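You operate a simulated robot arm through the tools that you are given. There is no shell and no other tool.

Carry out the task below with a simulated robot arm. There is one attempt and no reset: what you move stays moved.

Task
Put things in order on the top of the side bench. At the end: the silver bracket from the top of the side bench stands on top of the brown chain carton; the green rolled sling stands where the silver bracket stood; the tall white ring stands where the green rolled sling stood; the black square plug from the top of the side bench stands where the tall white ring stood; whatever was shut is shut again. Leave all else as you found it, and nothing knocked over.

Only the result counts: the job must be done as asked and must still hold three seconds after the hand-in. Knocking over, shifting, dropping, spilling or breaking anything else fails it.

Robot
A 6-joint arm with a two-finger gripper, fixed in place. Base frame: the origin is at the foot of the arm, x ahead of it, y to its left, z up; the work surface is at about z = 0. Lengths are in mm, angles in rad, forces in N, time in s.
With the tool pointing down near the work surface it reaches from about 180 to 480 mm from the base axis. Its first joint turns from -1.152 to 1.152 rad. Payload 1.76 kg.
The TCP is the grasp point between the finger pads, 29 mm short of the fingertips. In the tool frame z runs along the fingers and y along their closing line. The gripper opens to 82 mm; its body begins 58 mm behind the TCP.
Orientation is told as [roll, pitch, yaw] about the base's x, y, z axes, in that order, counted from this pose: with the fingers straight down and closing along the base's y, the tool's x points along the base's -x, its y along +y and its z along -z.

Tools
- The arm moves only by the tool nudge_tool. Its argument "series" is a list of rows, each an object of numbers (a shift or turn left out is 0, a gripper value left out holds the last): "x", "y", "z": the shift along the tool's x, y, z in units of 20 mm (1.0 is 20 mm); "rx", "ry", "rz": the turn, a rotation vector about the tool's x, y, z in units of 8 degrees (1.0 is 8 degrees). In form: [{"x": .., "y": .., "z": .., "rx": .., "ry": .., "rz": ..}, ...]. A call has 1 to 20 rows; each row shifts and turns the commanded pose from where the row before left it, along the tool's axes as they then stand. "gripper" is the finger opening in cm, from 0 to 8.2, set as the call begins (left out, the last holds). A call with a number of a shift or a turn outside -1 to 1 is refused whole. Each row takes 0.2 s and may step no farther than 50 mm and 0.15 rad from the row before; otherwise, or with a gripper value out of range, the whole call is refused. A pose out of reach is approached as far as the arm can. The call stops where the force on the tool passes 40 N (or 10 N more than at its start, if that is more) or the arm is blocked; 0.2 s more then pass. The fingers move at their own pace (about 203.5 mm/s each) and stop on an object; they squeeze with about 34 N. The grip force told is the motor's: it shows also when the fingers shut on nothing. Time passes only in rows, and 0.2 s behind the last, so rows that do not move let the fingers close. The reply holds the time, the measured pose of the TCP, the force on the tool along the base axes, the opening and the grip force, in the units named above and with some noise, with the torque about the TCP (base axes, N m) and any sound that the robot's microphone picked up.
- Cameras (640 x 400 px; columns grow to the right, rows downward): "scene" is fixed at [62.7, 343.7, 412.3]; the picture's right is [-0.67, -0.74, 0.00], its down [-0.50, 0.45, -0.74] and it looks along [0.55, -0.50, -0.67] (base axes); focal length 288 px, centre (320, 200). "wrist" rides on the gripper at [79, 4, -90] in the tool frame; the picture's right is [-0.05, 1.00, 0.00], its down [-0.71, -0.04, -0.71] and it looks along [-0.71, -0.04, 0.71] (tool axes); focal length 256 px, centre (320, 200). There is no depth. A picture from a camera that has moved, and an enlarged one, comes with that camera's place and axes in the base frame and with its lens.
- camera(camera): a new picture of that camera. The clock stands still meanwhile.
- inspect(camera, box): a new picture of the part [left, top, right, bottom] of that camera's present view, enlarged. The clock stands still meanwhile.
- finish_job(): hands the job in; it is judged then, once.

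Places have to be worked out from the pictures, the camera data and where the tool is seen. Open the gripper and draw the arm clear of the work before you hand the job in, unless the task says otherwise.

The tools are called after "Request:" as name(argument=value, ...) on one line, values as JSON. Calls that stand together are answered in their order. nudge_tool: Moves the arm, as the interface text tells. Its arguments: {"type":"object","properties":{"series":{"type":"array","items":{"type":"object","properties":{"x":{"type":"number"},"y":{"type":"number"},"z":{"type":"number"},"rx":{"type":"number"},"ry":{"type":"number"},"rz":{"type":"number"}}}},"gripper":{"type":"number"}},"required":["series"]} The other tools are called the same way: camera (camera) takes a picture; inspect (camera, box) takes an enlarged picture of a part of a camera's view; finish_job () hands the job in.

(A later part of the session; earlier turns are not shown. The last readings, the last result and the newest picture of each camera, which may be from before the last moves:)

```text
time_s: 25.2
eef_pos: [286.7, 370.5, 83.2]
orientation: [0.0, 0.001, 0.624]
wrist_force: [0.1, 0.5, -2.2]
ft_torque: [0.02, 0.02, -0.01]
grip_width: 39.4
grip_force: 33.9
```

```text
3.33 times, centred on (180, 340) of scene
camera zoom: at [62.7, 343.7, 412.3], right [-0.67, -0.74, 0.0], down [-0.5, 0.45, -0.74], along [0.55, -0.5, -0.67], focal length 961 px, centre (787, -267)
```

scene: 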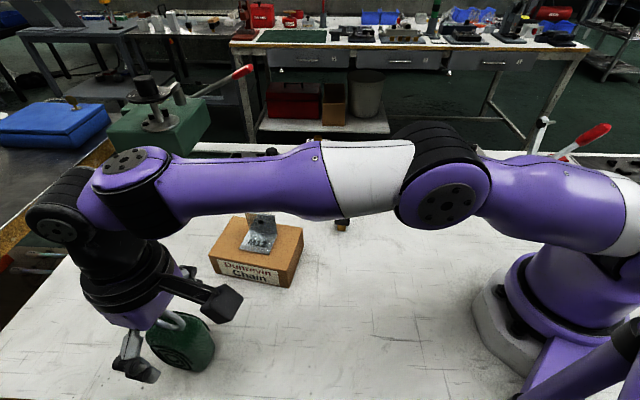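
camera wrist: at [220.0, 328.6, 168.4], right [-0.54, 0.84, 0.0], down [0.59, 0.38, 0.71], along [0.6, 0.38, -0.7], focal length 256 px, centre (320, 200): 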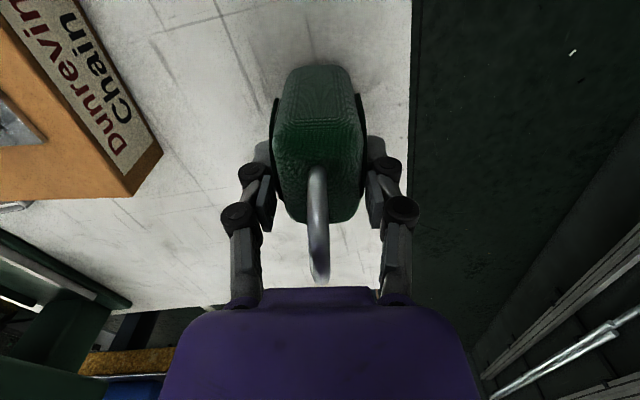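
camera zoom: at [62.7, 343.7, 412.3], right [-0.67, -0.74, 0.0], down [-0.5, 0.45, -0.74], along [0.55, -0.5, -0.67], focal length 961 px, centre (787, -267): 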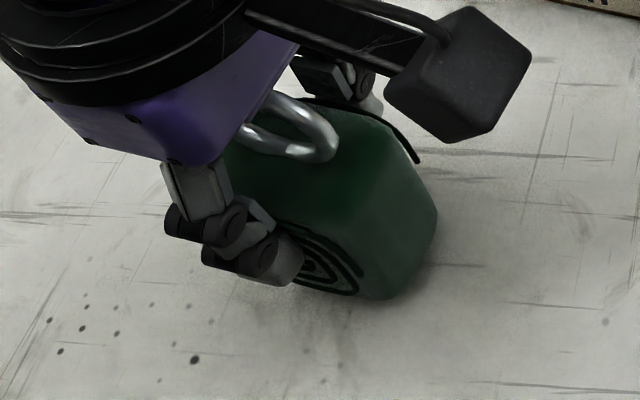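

The sling lifts with the gripper and weighs ~0.2 kg; its standing TCP height was about 79.4. I raise it a bit, draw it inward and then up to z≈140.

Request:
nudge_tool(series=[{"z": -0.6}, {"z": -0.5}, {"x": 1}, {"x": 1, "z": -0.5}, {"x": 1, "z": -1}, {"z": -0.7}, {}])

Request:
camera(camera="wrist")

Request:
camera(camera="scene")

```text
time_s: 26.8
eef_pos: [238.5, 336.7, 149.3]
orientation: [0.0, 0.0, 0.623]
wrist_force: [-1.2, 0.4, -3.0]
ft_torque: [-0.01, -0.01, -0.01]
grip_width: 39.5
grip_force: 33.7
```

```text
taken
camera wrist: at [171.2, 293.2, 239.2], right [-0.54, 0.84, 0.0], down [0.6, 0.38, 0.71], along [0.6, 0.38, -0.71], focal length 256 px, centre (320, 200)
```

wrist: 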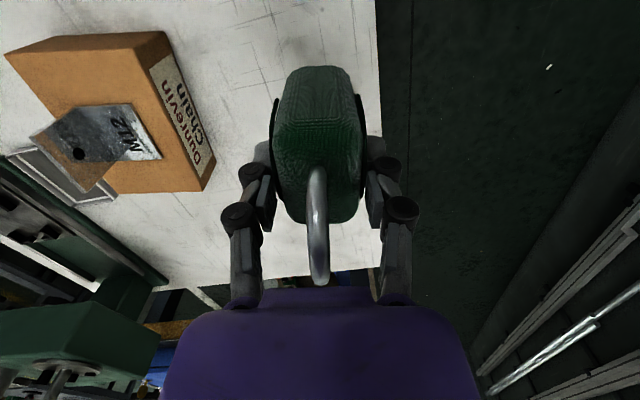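

```text
taken
```

scene: 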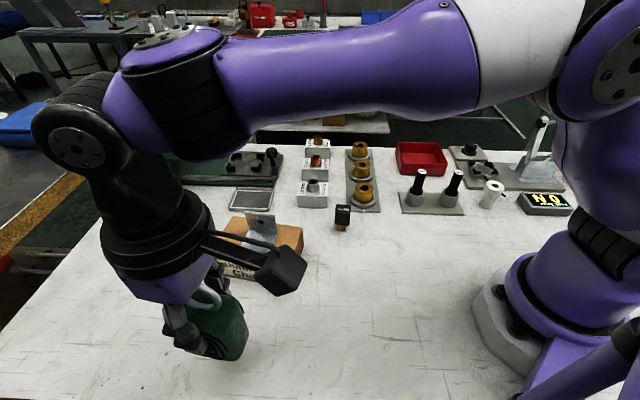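

The sling hangs level. I carry it to above the bracket's old place at about (187,187).

Request:
nudge_tool(series=[{"x": 0.922, "y": -0.654}, {"x": 0.922, "y": -0.654}, {"x": 0.922, "y": -0.654}, {"x": 0.922, "y": -0.654}, {"x": 0.922, "y": -0.654}, {"x": 0.922, "y": -0.654}, {"x": 0.922, "y": -0.654}, {}])

Request:
camera(camera="scene")

Request:
camera(camera="wrist")

```text
time_s: 28.6
eef_pos: [187.4, 184.9, 150.4]
orientation: [0.001, 0.0, 0.623]
wrist_force: [0.0, -0.2, -3.0]
ft_torque: [-0.03, -0.03, -0.01]
grip_width: 39.3
grip_force: 33.8
```

```text
taken
```

scene: 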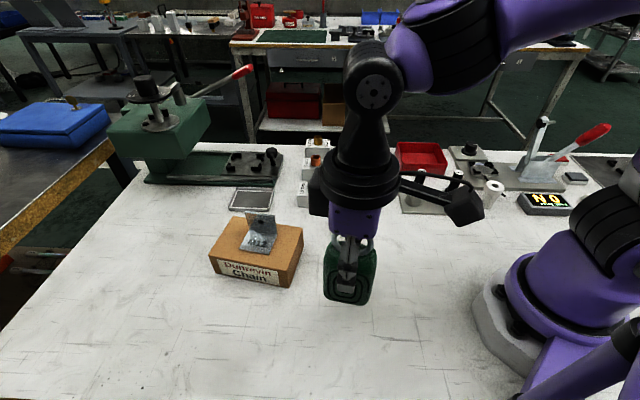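

```text
taken
camera wrist: at [120.4, 142.6, 239.8], right [-0.54, 0.84, 0.0], down [0.6, 0.38, 0.71], along [0.6, 0.38, -0.71], focal length 256 px, centre (320, 200)
```

wrist: 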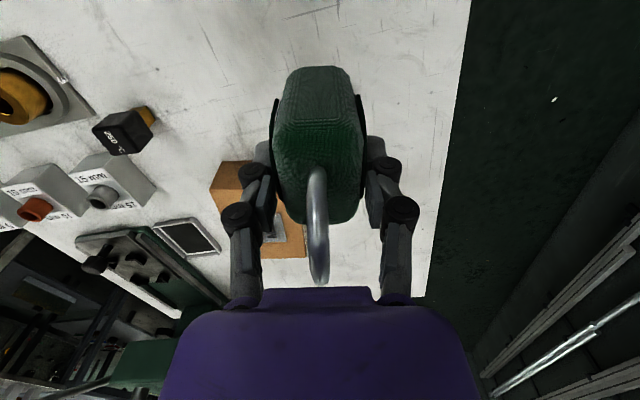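

It's over the target. I lower to about z=84, then feel for contact.

Request:
nudge_tool(series=[{"z": 1}, {"z": 1}, {"z": 1}, {"z": 0.25}, {}])

Request:
inspect(camera="scene", box=[280, 220, 420, 340])

```text
time_s: 29.8
eef_pos: [187.5, 185.8, 84.8]
orientation: [0.001, -0.001, 0.623]
wrist_force: [0.0, -1.0, -1.6]
ft_torque: [0.0, 0.01, -0.01]
grip_width: 39.4
grip_force: 34.1
```

```text
3.33 times, centred on (350, 280) of scene
camera zoom: at [62.7, 343.7, 412.3], right [-0.67, -0.74, 0.0], down [-0.5, 0.45, -0.74], along [0.55, -0.5, -0.67], focal length 961 px, centre (220, -67)
```

zoom: 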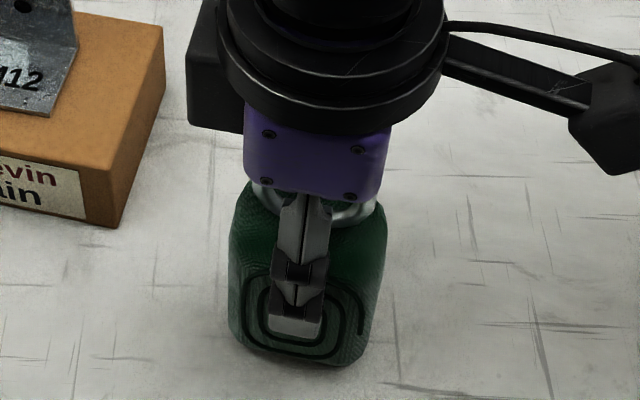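

Near the bench now. I step down 2 mm at a time.

Request:
nudge_tool(series=[{"z": 0.12}, {}])

Request:
nudge_tool(series=[{"z": 0.08}, {}])

```text
time_s: 30.4
eef_pos: [186.8, 186.2, 80.9]
orientation: [-0.001, 0.0, 0.624]
wrist_force: [-0.5, 0.4, -1.7]
ft_torque: [0.01, 0.01, -0.01]
grip_width: 39.6
grip_force: 34.3
```

```text
time_s: 31.0
eef_pos: [186.3, 186.4, 81.5]
orientation: [-0.001, -0.001, 0.622]
wrist_force: [-0.9, -0.3, -3.1]
ft_torque: [-0.01, 0.0, 0.01]
grip_width: 39.3
grip_force: 33.9
```

Request:
nudge_tool(series=[{"z": 0.08}, {}])

```text
time_s: 31.6
eef_pos: [187.3, 185.2, 78.4]
orientation: [0.0, 0.0, 0.626]
wrist_force: [0.8, -0.5, -3.3]
ft_torque: [0.02, 0.0, 0.0]
grip_width: 39.6
grip_force: 34.3
```

No contact yet at z≈79. Another 1.6 mm down.

Request:
nudge_tool(series=[{"z": 0.08}, {}])

```text
time_s: 32.2
eef_pos: [186.9, 185.4, 78.2]
orientation: [0.0, 0.0, 0.621]
wrist_force: [-1.0, -1.7, 6.8]
ft_torque: [0.06, -0.07, -0.02]
grip_width: 39.5
grip_force: 34.2
stopped in row 2: the force on the tool passed its limit at 41 N (the readings are from after the stop); the commanded pose is now the measured one
```

Contact was felt and the force settled at 6.8 N. I check the picture before releasing.

Request:
inspect(camera="scene", box=[280, 220, 420, 340])

Request:
camera(camera="wrist")

```text
3.33 times, centred on (350, 280) of scene
camera zoom: at [62.7, 343.7, 412.3], right [-0.67, -0.74, 0.0], down [-0.5, 0.45, -0.74], along [0.55, -0.5, -0.67], focal length 961 px, centre (220, -67)
```

zoom: 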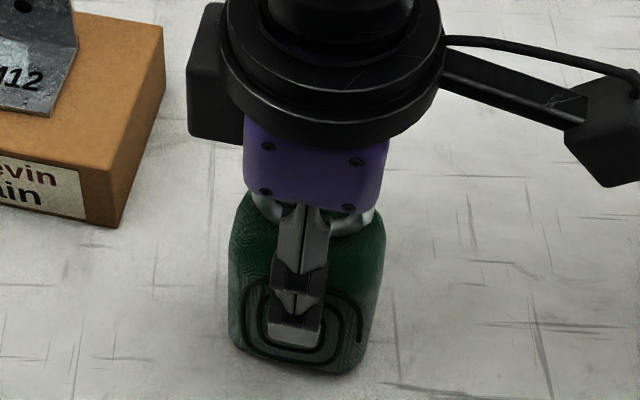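

```text
taken
camera wrist: at [119.9, 143.4, 168.5], right [-0.54, 0.84, 0.0], down [0.6, 0.38, 0.71], along [0.6, 0.38, -0.71], focal length 256 px, centre (320, 200)
```

wrist: 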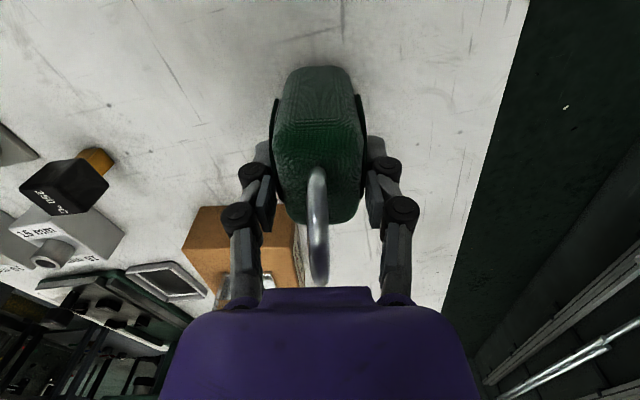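

The sling stands level on the bench at the bracket's old place. I open the fingers and then rise straight up.

Request:
nudge_tool(series=[{}, {}], gripper=7.5)

Request:
nudge_tool(series=[{"z": -0.5}, {"z": -1}, {"z": -1}, {"z": -1}, {"z": -1}, {"z": -1}, {"z": -1}, {}])

Request:
camera(camera="wrist")

Request:
camera(camera="scene")

```text
time_s: 32.8
eef_pos: [186.5, 185.5, 79.1]
orientation: [-0.002, 0.0, 0.623]
wrist_force: [0.4, 0.5, 0.9]
ft_torque: [-0.02, -0.01, 0.03]
grip_width: 75.1
grip_force: 0.1
```

```text
time_s: 34.6
eef_pos: [185.6, 185.9, 208.0]
orientation: [0.0, -0.001, 0.624]
wrist_force: [0.5, 0.1, 0.4]
ft_torque: [0.0, -0.01, 0.0]
grip_width: 74.9
grip_force: 0.1
```

```text
taken
camera wrist: at [119.7, 143.4, 298.4], right [-0.54, 0.84, 0.0], down [0.59, 0.38, 0.71], along [0.6, 0.38, -0.71], focal length 256 px, centre (320, 200)
```

wrist: 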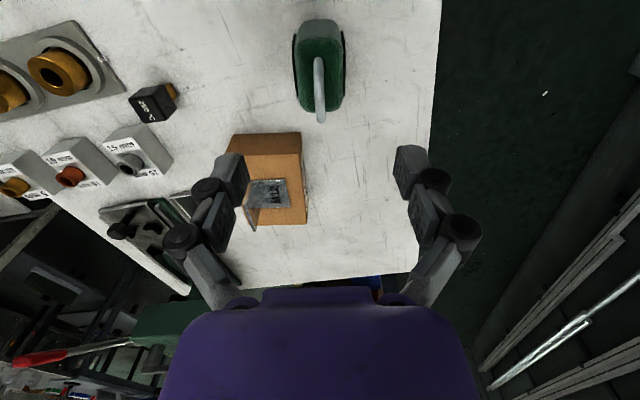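

```text
taken
```

scene: 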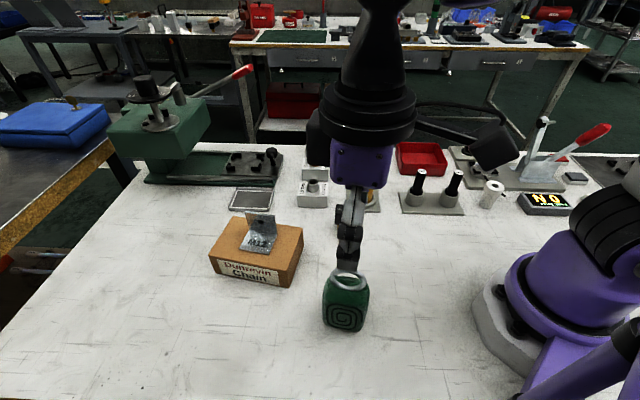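

The sling stands upright where the bracket was. Next I swing the arm at z≈208 round to the right side to look at the white ring.

Request:
nudge_tool(series=[{"rz": 0.9}, {"rz": 0.9}, {"rz": 0.9}, {"rz": 0.9}, {"rz": 0.863}, {"x": -0.64, "y": -0.86}, {"x": -0.64, "y": -0.86}, {"x": -0.64, "y": -0.86}, {"x": -0.64, "y": -0.86}, {"x": -0.64, "y": -0.86}, {"x": -0.15, "y": -1}, {"x": -0.15, "y": -1}, {"x": -0.15, "y": -1}, {"x": -0.15, "y": -1}, {"x": -0.15, "y": -1}, {"x": 0.25, "y": -1}, {"x": 0.25, "y": -1}, {"x": 0.25, "y": -1}, {"x": 0.25, "y": -1}, {}])

Request:
camera(camera="wrist")

Request:
camera(camera="scene")

```text
time_s: 38.8
eef_pos: [247.3, -81.7, 208.1]
orientation: [0.0, -0.001, 0.0]
wrist_force: [-0.3, -0.3, -0.3]
ft_torque: [-0.01, 0.02, 0.04]
grip_width: 75.0
grip_force: 0.1
```

```text
taken
camera wrist: at [166.6, -76.3, 297.5], right [0.05, 1.0, 0.0], down [0.71, -0.04, 0.71], along [0.71, -0.04, -0.71], focal length 256 px, centre (320, 200)
```

wrist: 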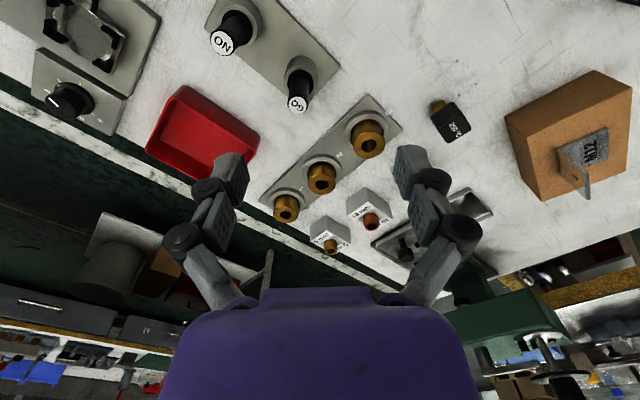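

```text
taken
```

scene: 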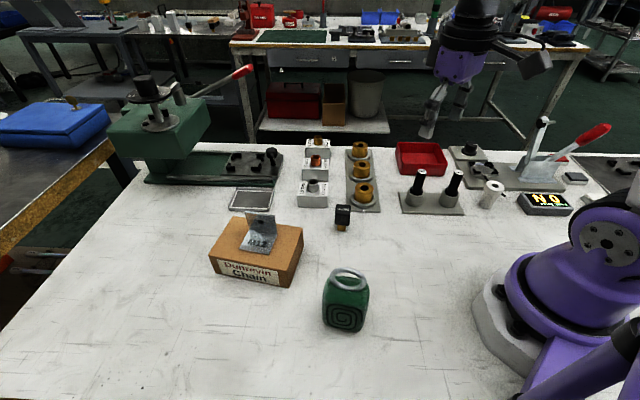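

The view is clear now. I enlarge the ring, plug and sling in the scene view.

Request:
inspect(camera="scene", box=[440, 130, 600, 230])

Request:
inspect(camera="scene", box=[300, 180, 400, 250])

Request:
inspect(camera="scene", box=[290, 250, 400, 340])

Request:
inspect(camera="scene", box=[190, 200, 320, 300])

```text
4.00 times, centred on (520, 180) of scene
camera zoom: at [62.7, 343.7, 412.3], right [-0.67, -0.74, 0.0], down [-0.5, 0.45, -0.74], along [0.55, -0.5, -0.67], focal length 1154 px, centre (-480, 280)
```

zoom: 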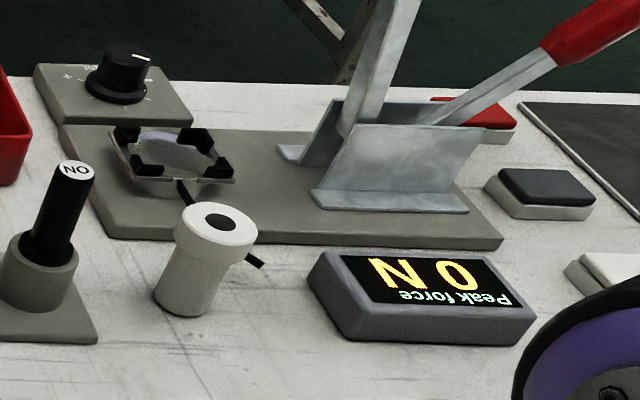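

```text
5.71 times, centred on (350, 215) of scene
camera zoom: at [62.7, 343.7, 412.3], right [-0.67, -0.74, 0.0], down [-0.5, 0.45, -0.74], along [0.55, -0.5, -0.67], focal length 1648 px, centre (149, 114)
```

zoom: 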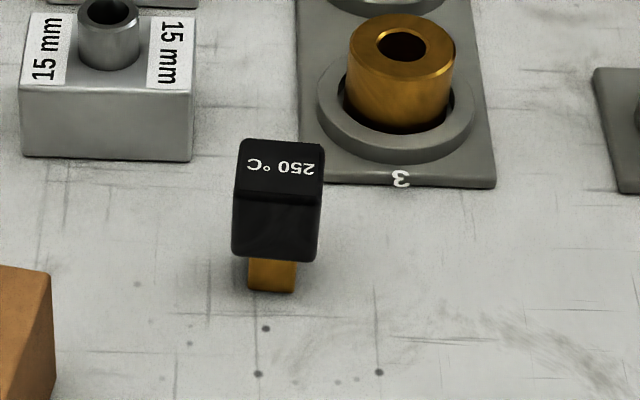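

```text
4.44 times, centred on (345, 295) of scene
camera zoom: at [62.7, 343.7, 412.3], right [-0.67, -0.74, 0.0], down [-0.5, 0.45, -0.74], along [0.55, -0.5, -0.67], focal length 1282 px, centre (209, -222)
```

zoom: 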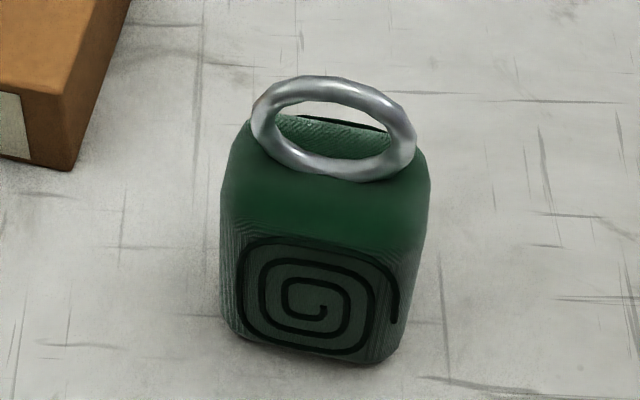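

```text
4.00 times, centred on (255, 250) of scene
camera zoom: at [62.7, 343.7, 412.3], right [-0.67, -0.74, 0.0], down [-0.5, 0.45, -0.74], along [0.55, -0.5, -0.67], focal length 1154 px, centre (580, 0)
```

zoom: 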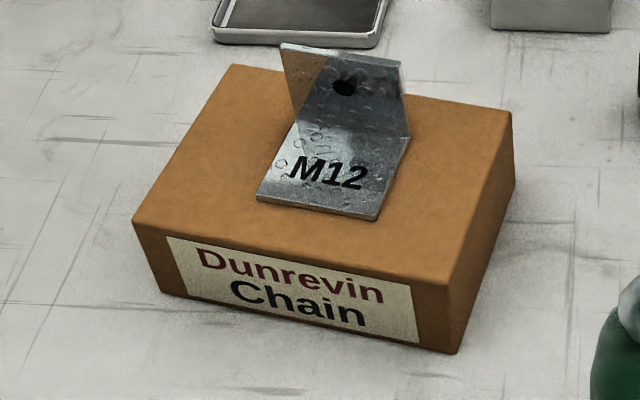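

All three moved items stand properly. The ring has a ~42 mm flange on top, ~48 mm tall, near (159,-210). I turn the tool and move over it at height to look.

Request:
nudge_tool(series=[{"rz": 0.92}, {"rz": 0.92}, {"rz": 0.92}, {"rz": 0.92}, {"rz": 0.92}, {"rz": 0.92}, {"rz": 0.92}, {"x": -0.285, "y": -0.93}, {"x": -0.285, "y": -0.93}, {"x": -0.285, "y": -0.93}, {"x": -0.285, "y": -0.93}, {"x": -0.285, "y": -0.93}, {"x": -0.285, "y": -0.93}, {"x": -0.285, "y": -0.93}, {"x": -0.285, "y": -0.93}, {}])

Request:
camera(camera="wrist")

Request:
camera(camera="scene")

```text
time_s: 42.2
eef_pos: [156.7, -208.8, 209.0]
orientation: [0.0, 0.0, -0.898]
wrist_force: [1.0, -0.1, -0.3]
ft_torque: [-0.01, 0.0, 0.0]
grip_width: 74.9
grip_force: 0.2
```

```text
taken
camera wrist: at [111.1, -143.3, 298.7], right [0.82, 0.58, 0.0], down [0.41, -0.58, 0.71], along [0.41, -0.58, -0.71], focal length 256 px, centre (320, 200)
```

wrist: 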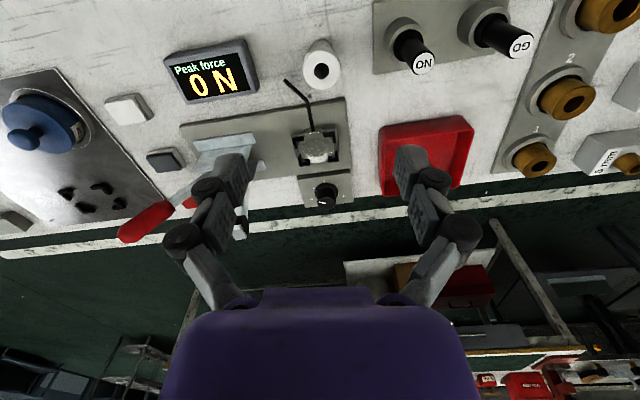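

```text
taken
```

scene: 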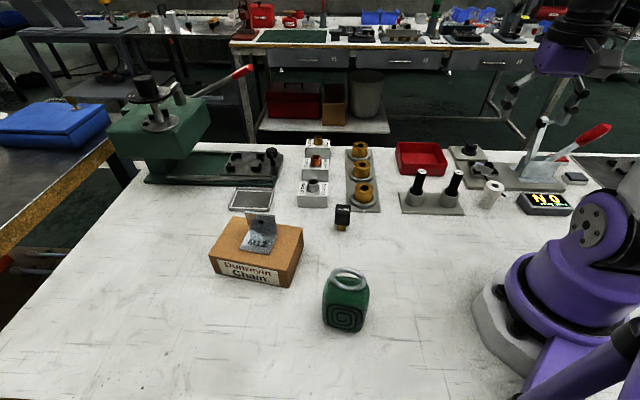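

I enlarge the ring region in the wrist view to locate it and its neighbours.

Request:
inspect(camera="wrist", box=[240, 20, 440, 180])

```text
2.50 times, centred on (340, 100) of wrist
camera zoom: at [111.1, -143.3, 298.7], right [0.82, 0.58, 0.0], down [0.41, -0.58, 0.71], along [0.41, -0.58, -0.71], focal length 640 px, centre (270, 450)
```

zoom: 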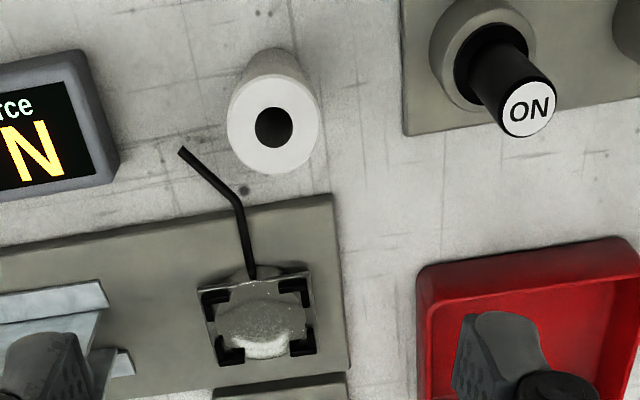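

The ring's centre comes out at about (160,-211), top z≈48, ~35 mm across; the closing line at this yaw is free between the gauge plate and the display. I narrow the fingers to 52 mm, shift 4 mm and descend to z≈110.

Request:
nudge_tool(series=[{"x": -0.2}, {"z": 1}, {"z": 1}, {"z": 1}, {"z": 1}, {"z": 1}, {}], gripper=5.2)

Request:
camera(camera="wrist")

Request:
camera(camera="scene")

```text
time_s: 43.8
eef_pos: [160.6, -211.7, 108.3]
orientation: [0.0, 0.0, -0.901]
wrist_force: [0.6, 0.2, -0.3]
ft_torque: [0.0, -0.04, -0.04]
grip_width: 51.9
grip_force: 0.1
```

```text
taken
camera wrist: at [114.1, -146.1, 197.9], right [0.82, 0.58, 0.0], down [0.41, -0.58, 0.71], along [0.41, -0.58, -0.71], focal length 256 px, centre (320, 200)
```

wrist: 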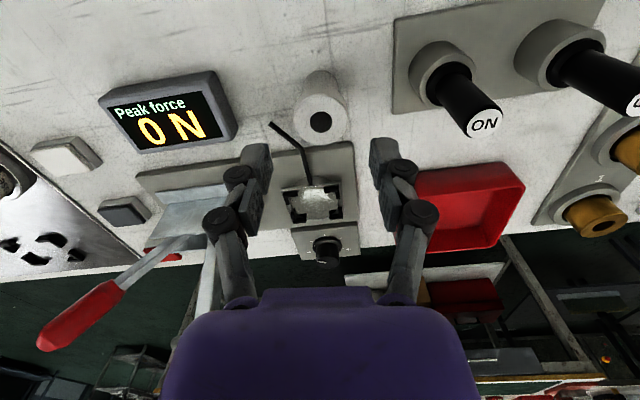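

```text
taken
```

scene: 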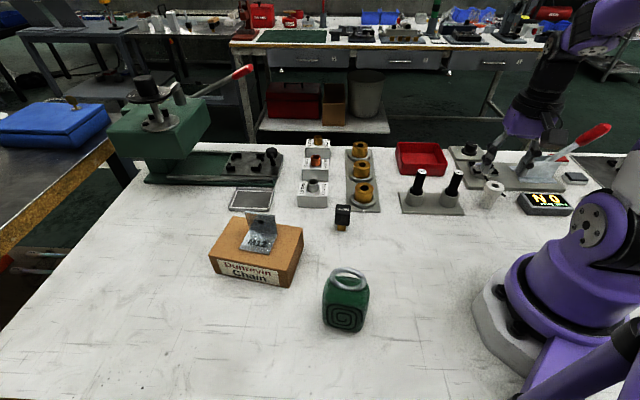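

The ring is still centred between the fingers. I descend to z≈62 and check once more.

Request:
nudge_tool(series=[{"z": 1}, {"z": 1}, {"z": 0.3}, {}])

Request:
camera(camera="wrist")

Request:
inspect(camera="scene", box=[420, 90, 600, 230])

```text
time_s: 44.8
eef_pos: [160.1, -212.3, 61.9]
orientation: [0.0, 0.0, -0.901]
wrist_force: [-0.7, 0.0, 0.2]
ft_torque: [0.0, 0.03, 0.0]
grip_width: 52.1
grip_force: 0.1
```

```text
taken
camera wrist: at [113.7, -146.8, 152.2], right [0.82, 0.58, 0.0], down [0.41, -0.58, 0.71], along [0.41, -0.58, -0.71], focal length 256 px, centre (320, 200)
```

wrist: 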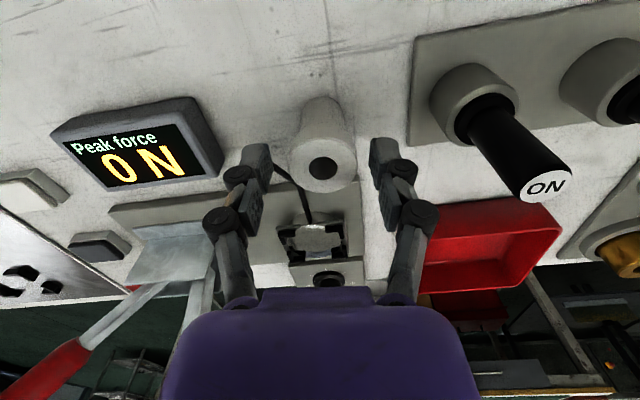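

```text
2.86 times, centred on (510, 160) of scene
camera zoom: at [62.7, 343.7, 412.3], right [-0.67, -0.74, 0.0], down [-0.5, 0.45, -0.74], along [0.55, -0.5, -0.67], focal length 824 px, centre (-223, 314)
```

zoom: 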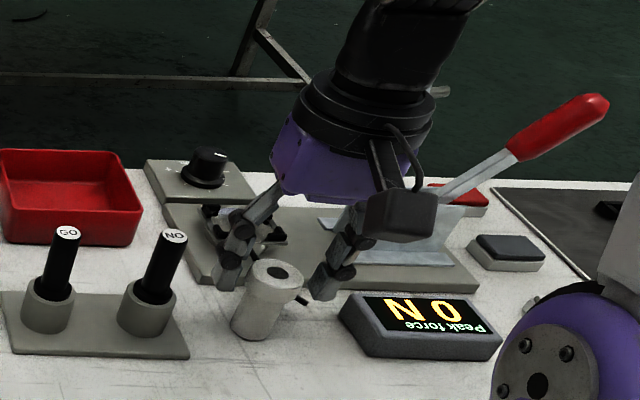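

The ring sits centred, ~2–3 mm toward the base. I shift slightly and descend to z≈40, then close on the flange.

Request:
nudge_tool(series=[{"x": 0.1, "z": 0.6}, {"z": 0.5}, {}])

Request:
nudge_tool(series=[{}, {}, {}], gripper=0)

Request:
camera(camera="wrist")

Request:
inspect(camera="scene", box=[420, 90, 600, 230])

```text
time_s: 45.6
eef_pos: [158.6, -209.0, 40.1]
orientation: [0.0, -0.001, -0.9]
wrist_force: [0.3, 0.0, 0.1]
ft_torque: [0.03, 0.0, -0.02]
grip_width: 52.1
grip_force: 0.1
```

```text
time_s: 46.4
eef_pos: [158.0, -211.1, 40.2]
orientation: [0.002, -0.002, -0.9]
wrist_force: [1.7, 2.5, 16.5]
ft_torque: [0.04, -0.04, 0.02]
grip_width: 31.1
grip_force: 33.8
```

```text
taken
camera wrist: at [112.1, -145.1, 130.5], right [0.81, 0.58, 0.0], down [0.41, -0.58, 0.71], along [0.41, -0.58, -0.71], focal length 256 px, centre (320, 200)
```

wrist: 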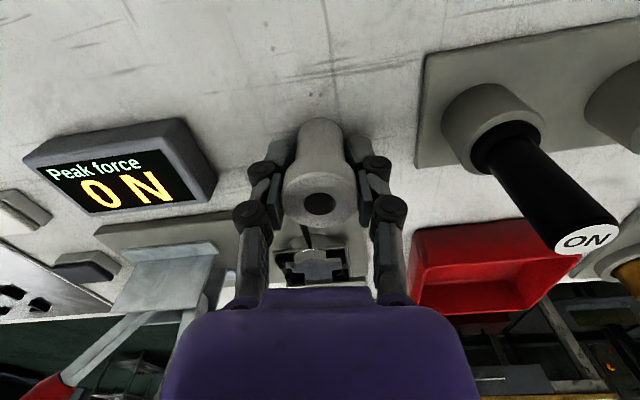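

```text
2.86 times, centred on (510, 160) of scene
camera zoom: at [62.7, 343.7, 412.3], right [-0.67, -0.74, 0.0], down [-0.5, 0.45, -0.74], along [0.55, -0.5, -0.67], focal length 824 px, centre (-223, 314)
```

zoom: 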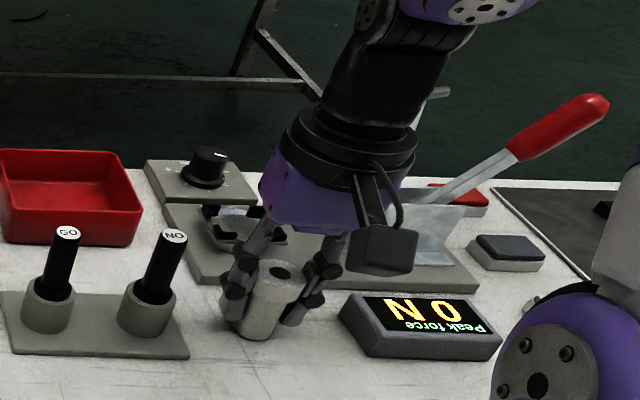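

The fingers hold the ring (31 mm, 34 N). I lift gently by a few mm and check the load.

Request:
nudge_tool(series=[{"z": -0.1}, {"z": -0.15}, {}])

Request:
camera(camera="wrist")

```text
time_s: 47.2
eef_pos: [158.9, -209.9, 46.1]
orientation: [0.0, 0.0, -0.9]
wrist_force: [-0.3, -1.0, -1.4]
ft_torque: [-0.03, 0.01, 0.0]
grip_width: 30.8
grip_force: 33.9
```

```text
taken
camera wrist: at [112.3, -144.8, 135.4], right [0.82, 0.58, 0.0], down [0.41, -0.58, 0.71], along [0.41, -0.58, -0.71], focal length 256 px, centre (320, 200)
```

wrist: 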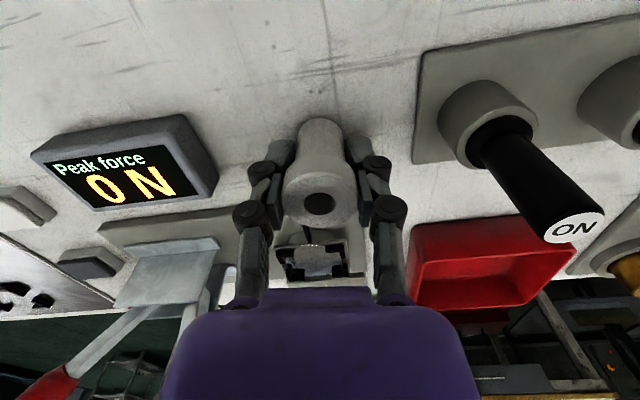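

The ring comes up cleanly. I lift to z≈205 and turn the tool back to yaw 0.

Request:
nudge_tool(series=[{"z": -1}, {"z": -1}, {"z": -1}, {"z": -1}, {"z": -1}, {"z": -1}, {"z": -1}, {"z": -1}, {"rz": -0.921}, {"rz": -0.921}, {"rz": -0.921}, {"rz": -0.921}, {"rz": -0.921}, {"rz": -0.921}, {"rz": -0.921}, {}])

Request:
camera(camera="scene")

```text
time_s: 50.6
eef_pos: [158.9, -209.2, 205.7]
orientation: [-0.001, 0.001, 0.002]
wrist_force: [-0.2, 0.3, -1.2]
ft_torque: [0.0, 0.0, -0.01]
grip_width: 30.9
grip_force: 34.2
```

```text
taken
```

scene: 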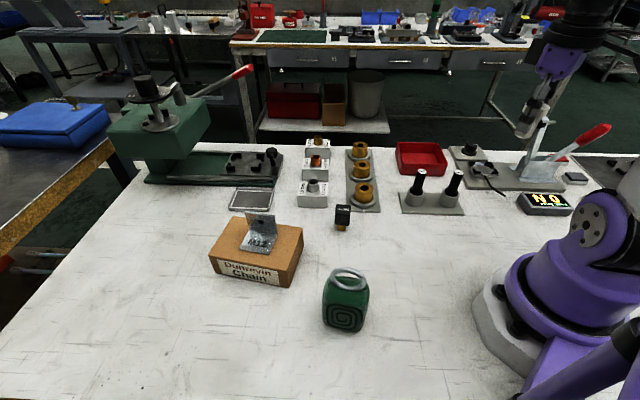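

The ring is held securely. I carry it at z≈205 along an arc toward the left side.

Request:
nudge_tool(series=[{"x": -0.675, "y": 0.917}, {"x": -0.675, "y": 0.917}, {"x": -0.675, "y": 0.917}, {"x": -0.675, "y": 0.917}, {"x": -0.675, "y": 0.917}, {"x": -0.675, "y": 0.917}, {"x": -0.25, "y": 1}, {"x": -0.25, "y": 1}, {"x": -0.25, "y": 1}, {"x": -0.25, "y": 1}, {"x": -0.25, "y": 1}, {"x": 0.1, "y": 1}, {"x": 0.1, "y": 1}, {"x": 0.1, "y": 1}, {"x": 0.1, "y": 1}, {"x": 0.1, "y": 1}, {}])

Request:
nudge_tool(series=[{"x": 0.05, "y": 1}, {"x": 0.05, "y": 1}, {"x": 0.05, "y": 1}, {"x": 0.05, "y": 1}, {"x": 0.05, "y": 1}, {"y": 1}, {"y": 1}, {"y": 1}, {"y": 1}, {"y": 1}, {"y": 1}, {}])

Request:
camera(camera="scene")

Request:
camera(camera="wrist")

```text
time_s: 54.2
eef_pos: [253.4, 99.6, 205.6]
orientation: [-0.002, 0.0, 0.0]
wrist_force: [0.8, 0.4, -1.2]
ft_torque: [0.02, 0.02, -0.02]
grip_width: 31.0
grip_force: 34.4
```

```text
time_s: 56.8
eef_pos: [248.8, 319.6, 206.0]
orientation: [0.0, 0.0, 0.0]
wrist_force: [0.4, 0.3, -1.1]
ft_torque: [-0.03, 0.01, -0.03]
grip_width: 30.8
grip_force: 33.7
```

```text
taken
```

scene: 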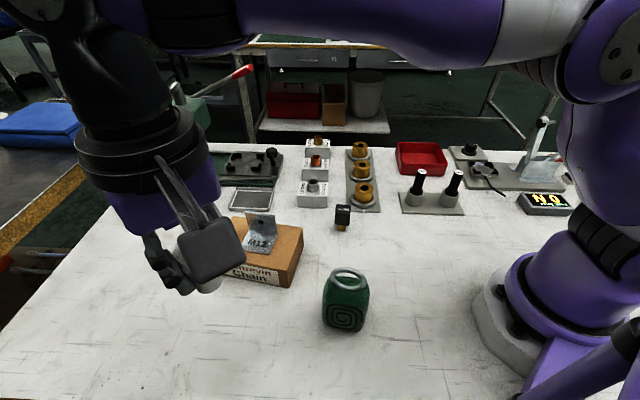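

```text
taken
camera wrist: at [169.8, 324.5, 295.8], right [0.05, 1.0, 0.0], down [0.71, -0.04, 0.71], along [0.71, -0.04, -0.71], focal length 256 px, centre (320, 200)
```

wrist: 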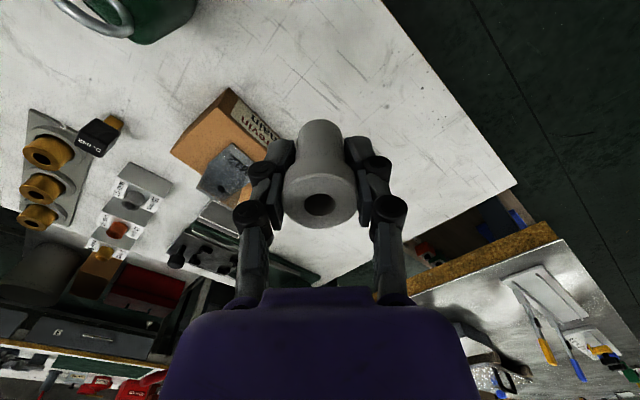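

The ring is upright over the left area. I lower to z≈80 here, then move outward to above the sling's old place (287,371).

Request:
nudge_tool(series=[{"z": 1}, {"z": 1}, {"z": 1}, {"z": 1}, {"z": 1}, {"z": 1}, {"z": 0.5}, {"x": -0.625, "y": 0.855}, {"x": -0.625, "y": 0.855}, {"x": -0.625, "y": 0.855}, {}])

Request:
camera(camera="wrist")

Request:
camera(camera="scene")

```text
time_s: 59.2
eef_pos: [287.4, 371.2, 74.0]
orientation: [0.002, 0.0, 0.0]
wrist_force: [0.1, 0.5, 0.7]
ft_torque: [0.0, -0.01, -0.03]
grip_width: 30.8
grip_force: 34.1
```

```text
taken
camera wrist: at [207.7, 375.7, 165.2], right [0.05, 1.0, 0.0], down [0.71, -0.04, 0.71], along [0.71, -0.04, -0.71], focal length 256 px, centre (320, 200)
```

wrist: 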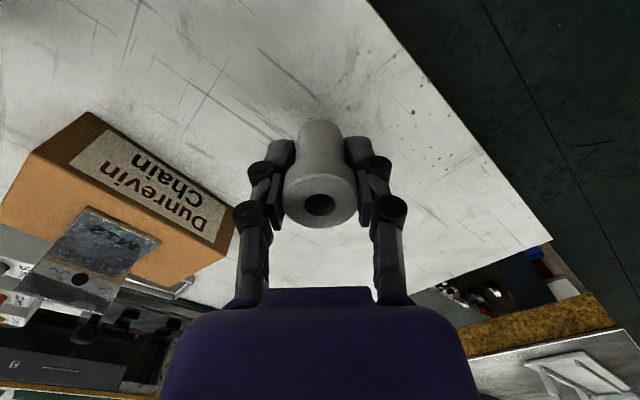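

```text
taken
```

scene: 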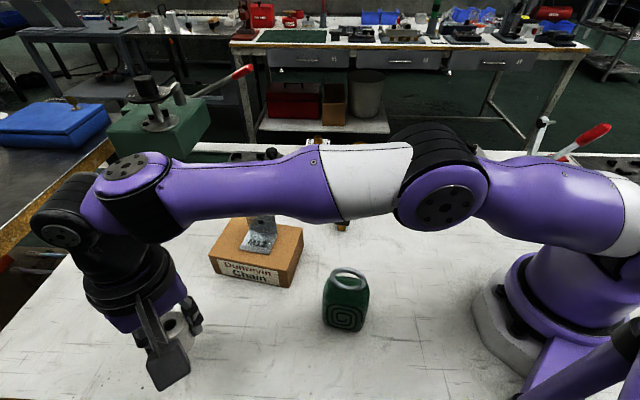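

It's above the sling's old spot. I lower to z≈45, then feel for the bench.

Request:
nudge_tool(series=[{"z": 0.8}, {"z": 0.6}, {"z": 0.1}, {}])

Request:
camera(camera="wrist")

```text
time_s: 60.2
eef_pos: [286.4, 370.0, 44.9]
orientation: [-0.001, 0.0, 0.001]
wrist_force: [-0.2, -0.5, -0.8]
ft_torque: [0.0, -0.04, -0.02]
grip_width: 30.8
grip_force: 33.8
```

```text
taken
camera wrist: at [207.4, 375.3, 135.1], right [0.05, 1.0, 0.0], down [0.71, -0.04, 0.71], along [0.71, -0.04, -0.71], focal length 256 px, centre (320, 200)
```

wrist: 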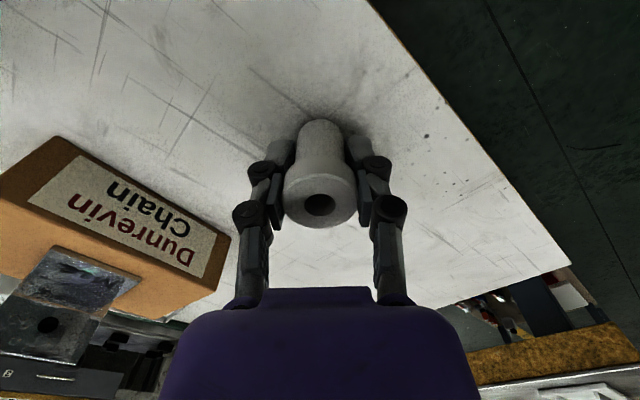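

Ring bottom should be ~4.5 mm above the bench. I step down in small amounts.

Request:
nudge_tool(series=[{"z": 0.1}, {}])

Request:
nudge_tool(series=[{"z": 0.06}, {}])

```text
time_s: 60.8
eef_pos: [288.1, 371.1, 42.0]
orientation: [0.001, -0.002, -0.002]
wrist_force: [0.5, -0.3, -1.0]
ft_torque: [0.02, 0.0, 0.02]
grip_width: 31.2
grip_force: 33.8
```

```text
time_s: 61.4
eef_pos: [285.9, 371.8, 41.9]
orientation: [0.0, 0.0, 0.001]
wrist_force: [0.8, -0.5, 0.2]
ft_torque: [-0.02, 0.0, -0.01]
grip_width: 30.9
grip_force: 33.7
```

Still hardly any contact. Another 1 mm.

Request:
nudge_tool(series=[{"z": 0.05}, {}])

```text
time_s: 62.0
eef_pos: [286.1, 372.4, 40.9]
orientation: [-0.001, -0.001, -0.002]
wrist_force: [0.6, -0.3, -1.3]
ft_torque: [0.0, -0.02, 0.0]
grip_width: 30.8
grip_force: 33.6
```

No contact yet; 1 mm more.

Request:
nudge_tool(series=[{"z": 0.05}, {}])

```text
time_s: 62.6
eef_pos: [287.4, 371.5, 40.1]
orientation: [0.001, -0.002, 0.001]
wrist_force: [-1.5, -1.4, 8.3]
ft_torque: [-0.09, 0.06, 0.04]
grip_width: 30.9
grip_force: 34.2
```

Contact shows at 8 N. I ease off a touch and open the fingers to 55 mm.

Request:
nudge_tool(series=[{"z": -0.02}, {}])

Request:
nudge_tool(series=[{}, {}], gripper=5.5)

Request:
camera(camera="wrist")

Request:
inspect(camera="scene", box=[80, 260, 260, 400])

```text
time_s: 63.2
eef_pos: [287.0, 369.9, 40.3]
orientation: [0.0, -0.003, -0.001]
wrist_force: [-1.1, -0.1, 3.4]
ft_torque: [-0.04, 0.02, 0.01]
grip_width: 30.6
grip_force: 34.3
```

```text
time_s: 63.8
eef_pos: [287.2, 372.1, 40.2]
orientation: [0.001, -0.002, 0.0]
wrist_force: [-0.1, -0.1, -0.4]
ft_torque: [0.01, -0.02, -0.01]
grip_width: 55.0
grip_force: 0.0
```

```text
taken
camera wrist: at [207.7, 375.7, 130.5], right [0.05, 1.0, 0.0], down [0.71, -0.04, 0.71], along [0.71, -0.04, -0.71], focal length 256 px, centre (320, 200)
```

wrist: 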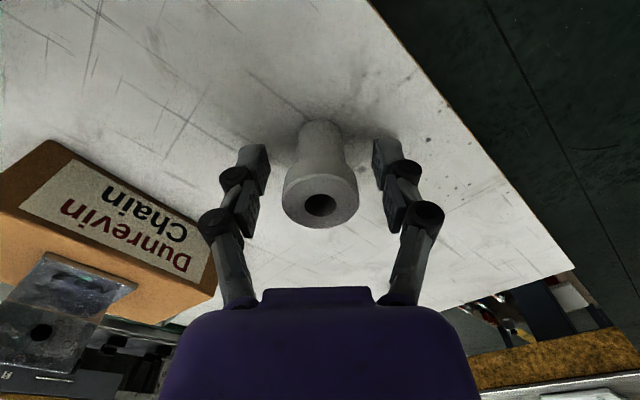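

```text
2.86 times, centred on (170, 330) of scene
camera zoom: at [62.7, 343.7, 412.3], right [-0.67, -0.74, 0.0], down [-0.5, 0.45, -0.74], along [0.55, -0.5, -0.67], focal length 824 px, centre (749, -171)
```

zoom: 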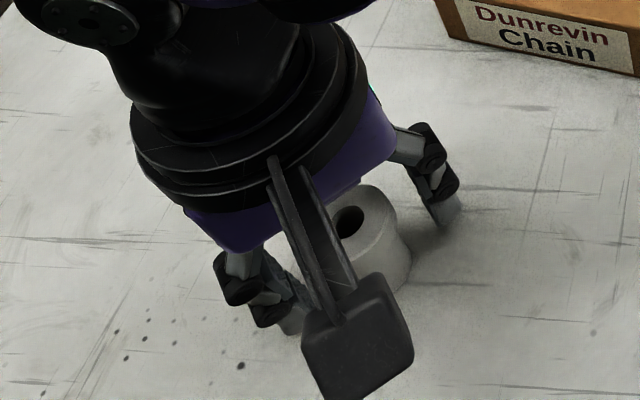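

The ring stands upright. I rise straight to z≈96, clear of it, then draw inward and up.

Request:
nudge_tool(series=[{"z": -0.8}, {"z": -1}, {"z": -1}, {"x": 0.7, "y": -0.7}, {"x": 0.7, "y": -0.7, "z": -1}, {"x": 0.7, "y": -0.7, "z": -1}, {"z": -1}, {"z": -1}, {"z": -1}, {}])

Request:
camera(camera="scene")

Request:
camera(camera="wrist")

```text
time_s: 66.0
eef_pos: [245.1, 329.9, 197.1]
orientation: [0.003, 0.001, 0.002]
wrist_force: [0.3, 1.4, -0.4]
ft_torque: [0.01, -0.02, -0.01]
grip_width: 54.9
grip_force: 0.1
```

```text
taken
```

scene: 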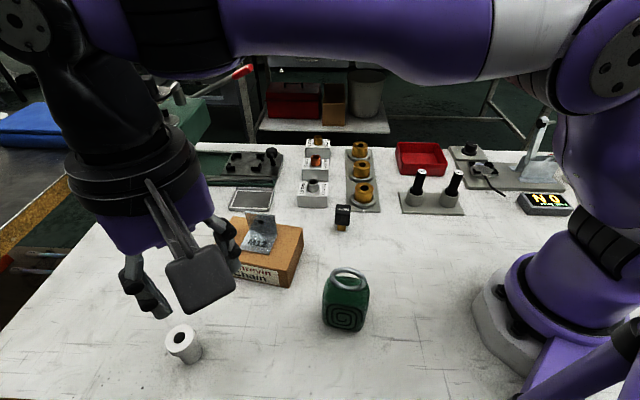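

```text
taken
camera wrist: at [166.0, 334.2, 287.2], right [0.05, 1.0, 0.0], down [0.71, -0.04, 0.71], along [0.71, -0.04, -0.71], focal length 256 px, centre (320, 200)
```

wrist: 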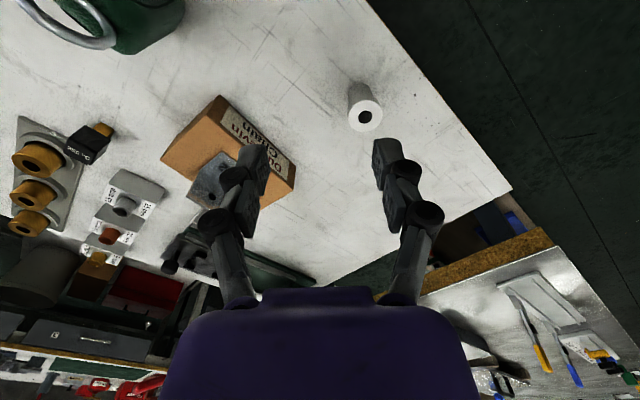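

The ring stands where the sling was. Next the black plug: a ~27 mm cube (z≈20–49) on a narrow stem at about (314,59), yaw ≈ -0.86 for a closing line clear of the spigot plate. I go above it and turn.

Request:
nudge_tool(series=[{"x": -0.246, "y": -0.968}, {"x": -0.246, "y": -0.968}, {"x": -0.246, "y": -0.968}, {"x": -0.246, "y": -0.968}, {"x": -0.246, "y": -0.968}, {"x": -0.246, "y": -0.968}, {"x": -0.246, "y": -0.968}, {"x": -0.246, "y": -0.968}, {"x": -0.246, "y": -0.968}, {"x": -0.246, "y": -0.968}, {"x": -0.246, "y": -0.968}, {"x": -0.246, "y": -0.968}, {"x": -0.246, "y": -0.968}, {"x": -0.246, "y": -0.968}, {}])

Request:
nudge_tool(series=[{"rz": 0.884}, {"rz": 0.884}, {"rz": 0.884}, {"rz": 0.884}, {"rz": 0.884}, {"rz": 0.884}, {"rz": 0.884}, {"z": 1}, {"z": 1}, {}])

Request:
camera(camera="wrist")

Request:
camera(camera="scene")

```text
time_s: 69.2
eef_pos: [312.3, 58.0, 196.5]
orientation: [0.0, 0.0, 0.002]
wrist_force: [1.3, -0.6, 0.3]
ft_torque: [0.01, 0.03, 0.01]
grip_width: 54.9
grip_force: 0.1
```

```text
time_s: 71.4
eef_pos: [313.2, 57.9, 156.3]
orientation: [0.0, -0.001, -0.863]
wrist_force: [0.5, 0.0, 0.2]
ft_torque: [-0.01, 0.03, -0.03]
grip_width: 55.2
grip_force: 0.1
```

```text
taken
camera wrist: at [265.1, 120.8, 246.9], right [0.79, 0.61, 0.0], down [0.43, -0.56, 0.71], along [0.43, -0.56, -0.71], focal length 256 px, centre (320, 200)
```

wrist: 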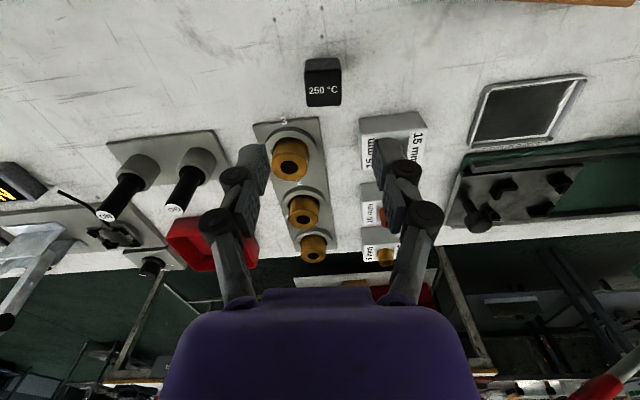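

```text
taken
```

scene: 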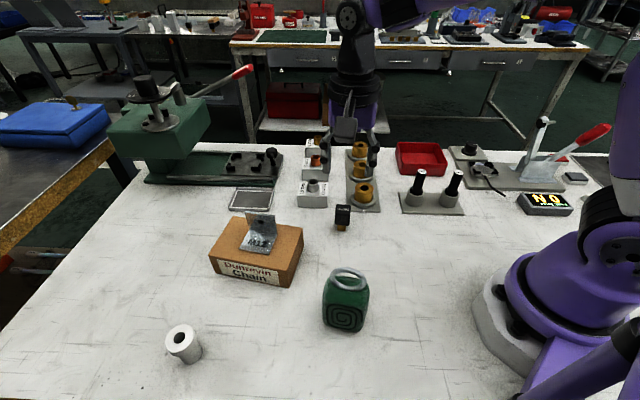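

I enlarge the plug in the wrist view, and check the ring in the scene view.

Request:
inspect(camera="wrist", box=[270, 40, 370, 120])

Request:
inspect(camera="scene", box=[130, 300, 240, 380])

Request:
inspect(camera="scene", box=[300, 190, 390, 250])

```text
5.00 times, centred on (320, 80) of wrist
camera zoom: at [265.1, 120.8, 246.9], right [0.79, 0.61, 0.0], down [0.43, -0.56, 0.71], along [0.43, -0.56, -0.71], focal length 1280 px, centre (320, 800)
```

zoom: 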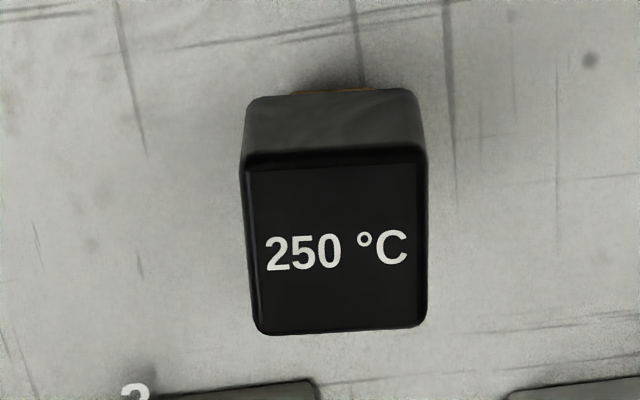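

```text
5.00 times, centred on (185, 340) of scene
camera zoom: at [62.7, 343.7, 412.3], right [-0.67, -0.74, 0.0], down [-0.5, 0.45, -0.74], along [0.55, -0.5, -0.67], focal length 1442 px, centre (995, -500)
```

zoom: 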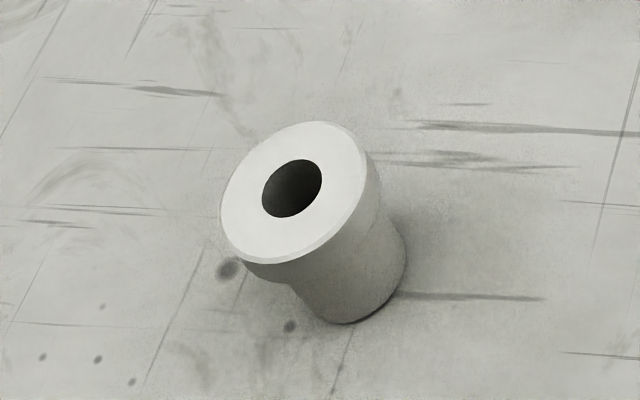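

```text
6.67 times, centred on (345, 220) of scene
camera zoom: at [62.7, 343.7, 412.3], right [-0.67, -0.74, 0.0], down [-0.5, 0.45, -0.74], along [0.55, -0.5, -0.67], focal length 1923 px, centre (153, 67)
```

zoom: 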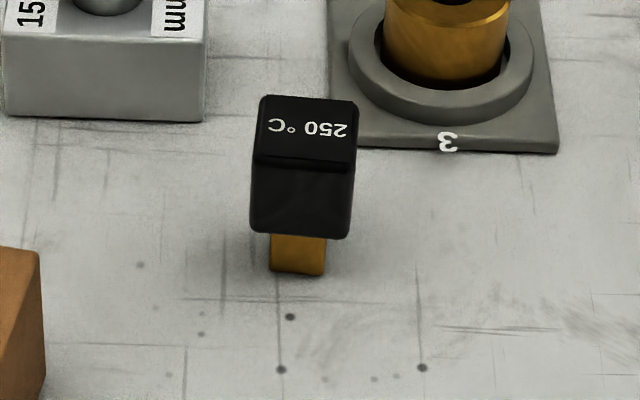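

The plug's centre is ~(314.5,60.5), about 2 mm off the tool axis along its closing line. I narrow the fingers to 45 mm, correct this and descend to z≈84.

Request:
nudge_tool(series=[{"x": 0.06, "y": 0.11}, {"z": 1}, {"z": 1}, {"z": 1}, {"z": 0.6}, {}], gripper=4.5)

Request:
camera(camera="wrist")

Request:
inspect(camera="scene", box=[260, 130, 440, 260])

```text
time_s: 72.8
eef_pos: [315.1, 60.6, 83.8]
orientation: [0.0, -0.001, -0.863]
wrist_force: [-0.1, 0.5, -0.2]
ft_torque: [-0.02, -0.02, 0.0]
grip_width: 44.8
grip_force: 0.0
```

```text
taken
camera wrist: at [266.3, 122.8, 174.2], right [0.79, 0.61, 0.0], down [0.43, -0.56, 0.71], along [0.43, -0.56, -0.71], focal length 256 px, centre (320, 200)
```

wrist: 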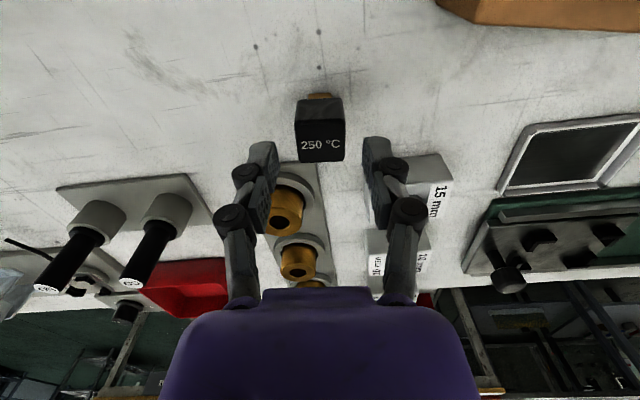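

```text
3.08 times, centred on (350, 195) of scene
camera zoom: at [62.7, 343.7, 412.3], right [-0.67, -0.74, 0.0], down [-0.5, 0.45, -0.74], along [0.55, -0.5, -0.67], focal length 888 px, centre (228, 215)
```

zoom: 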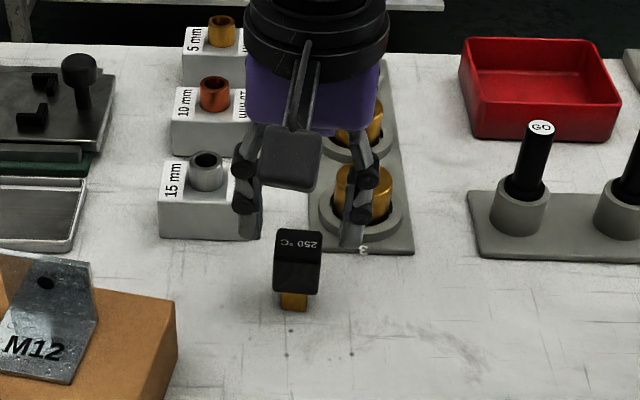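

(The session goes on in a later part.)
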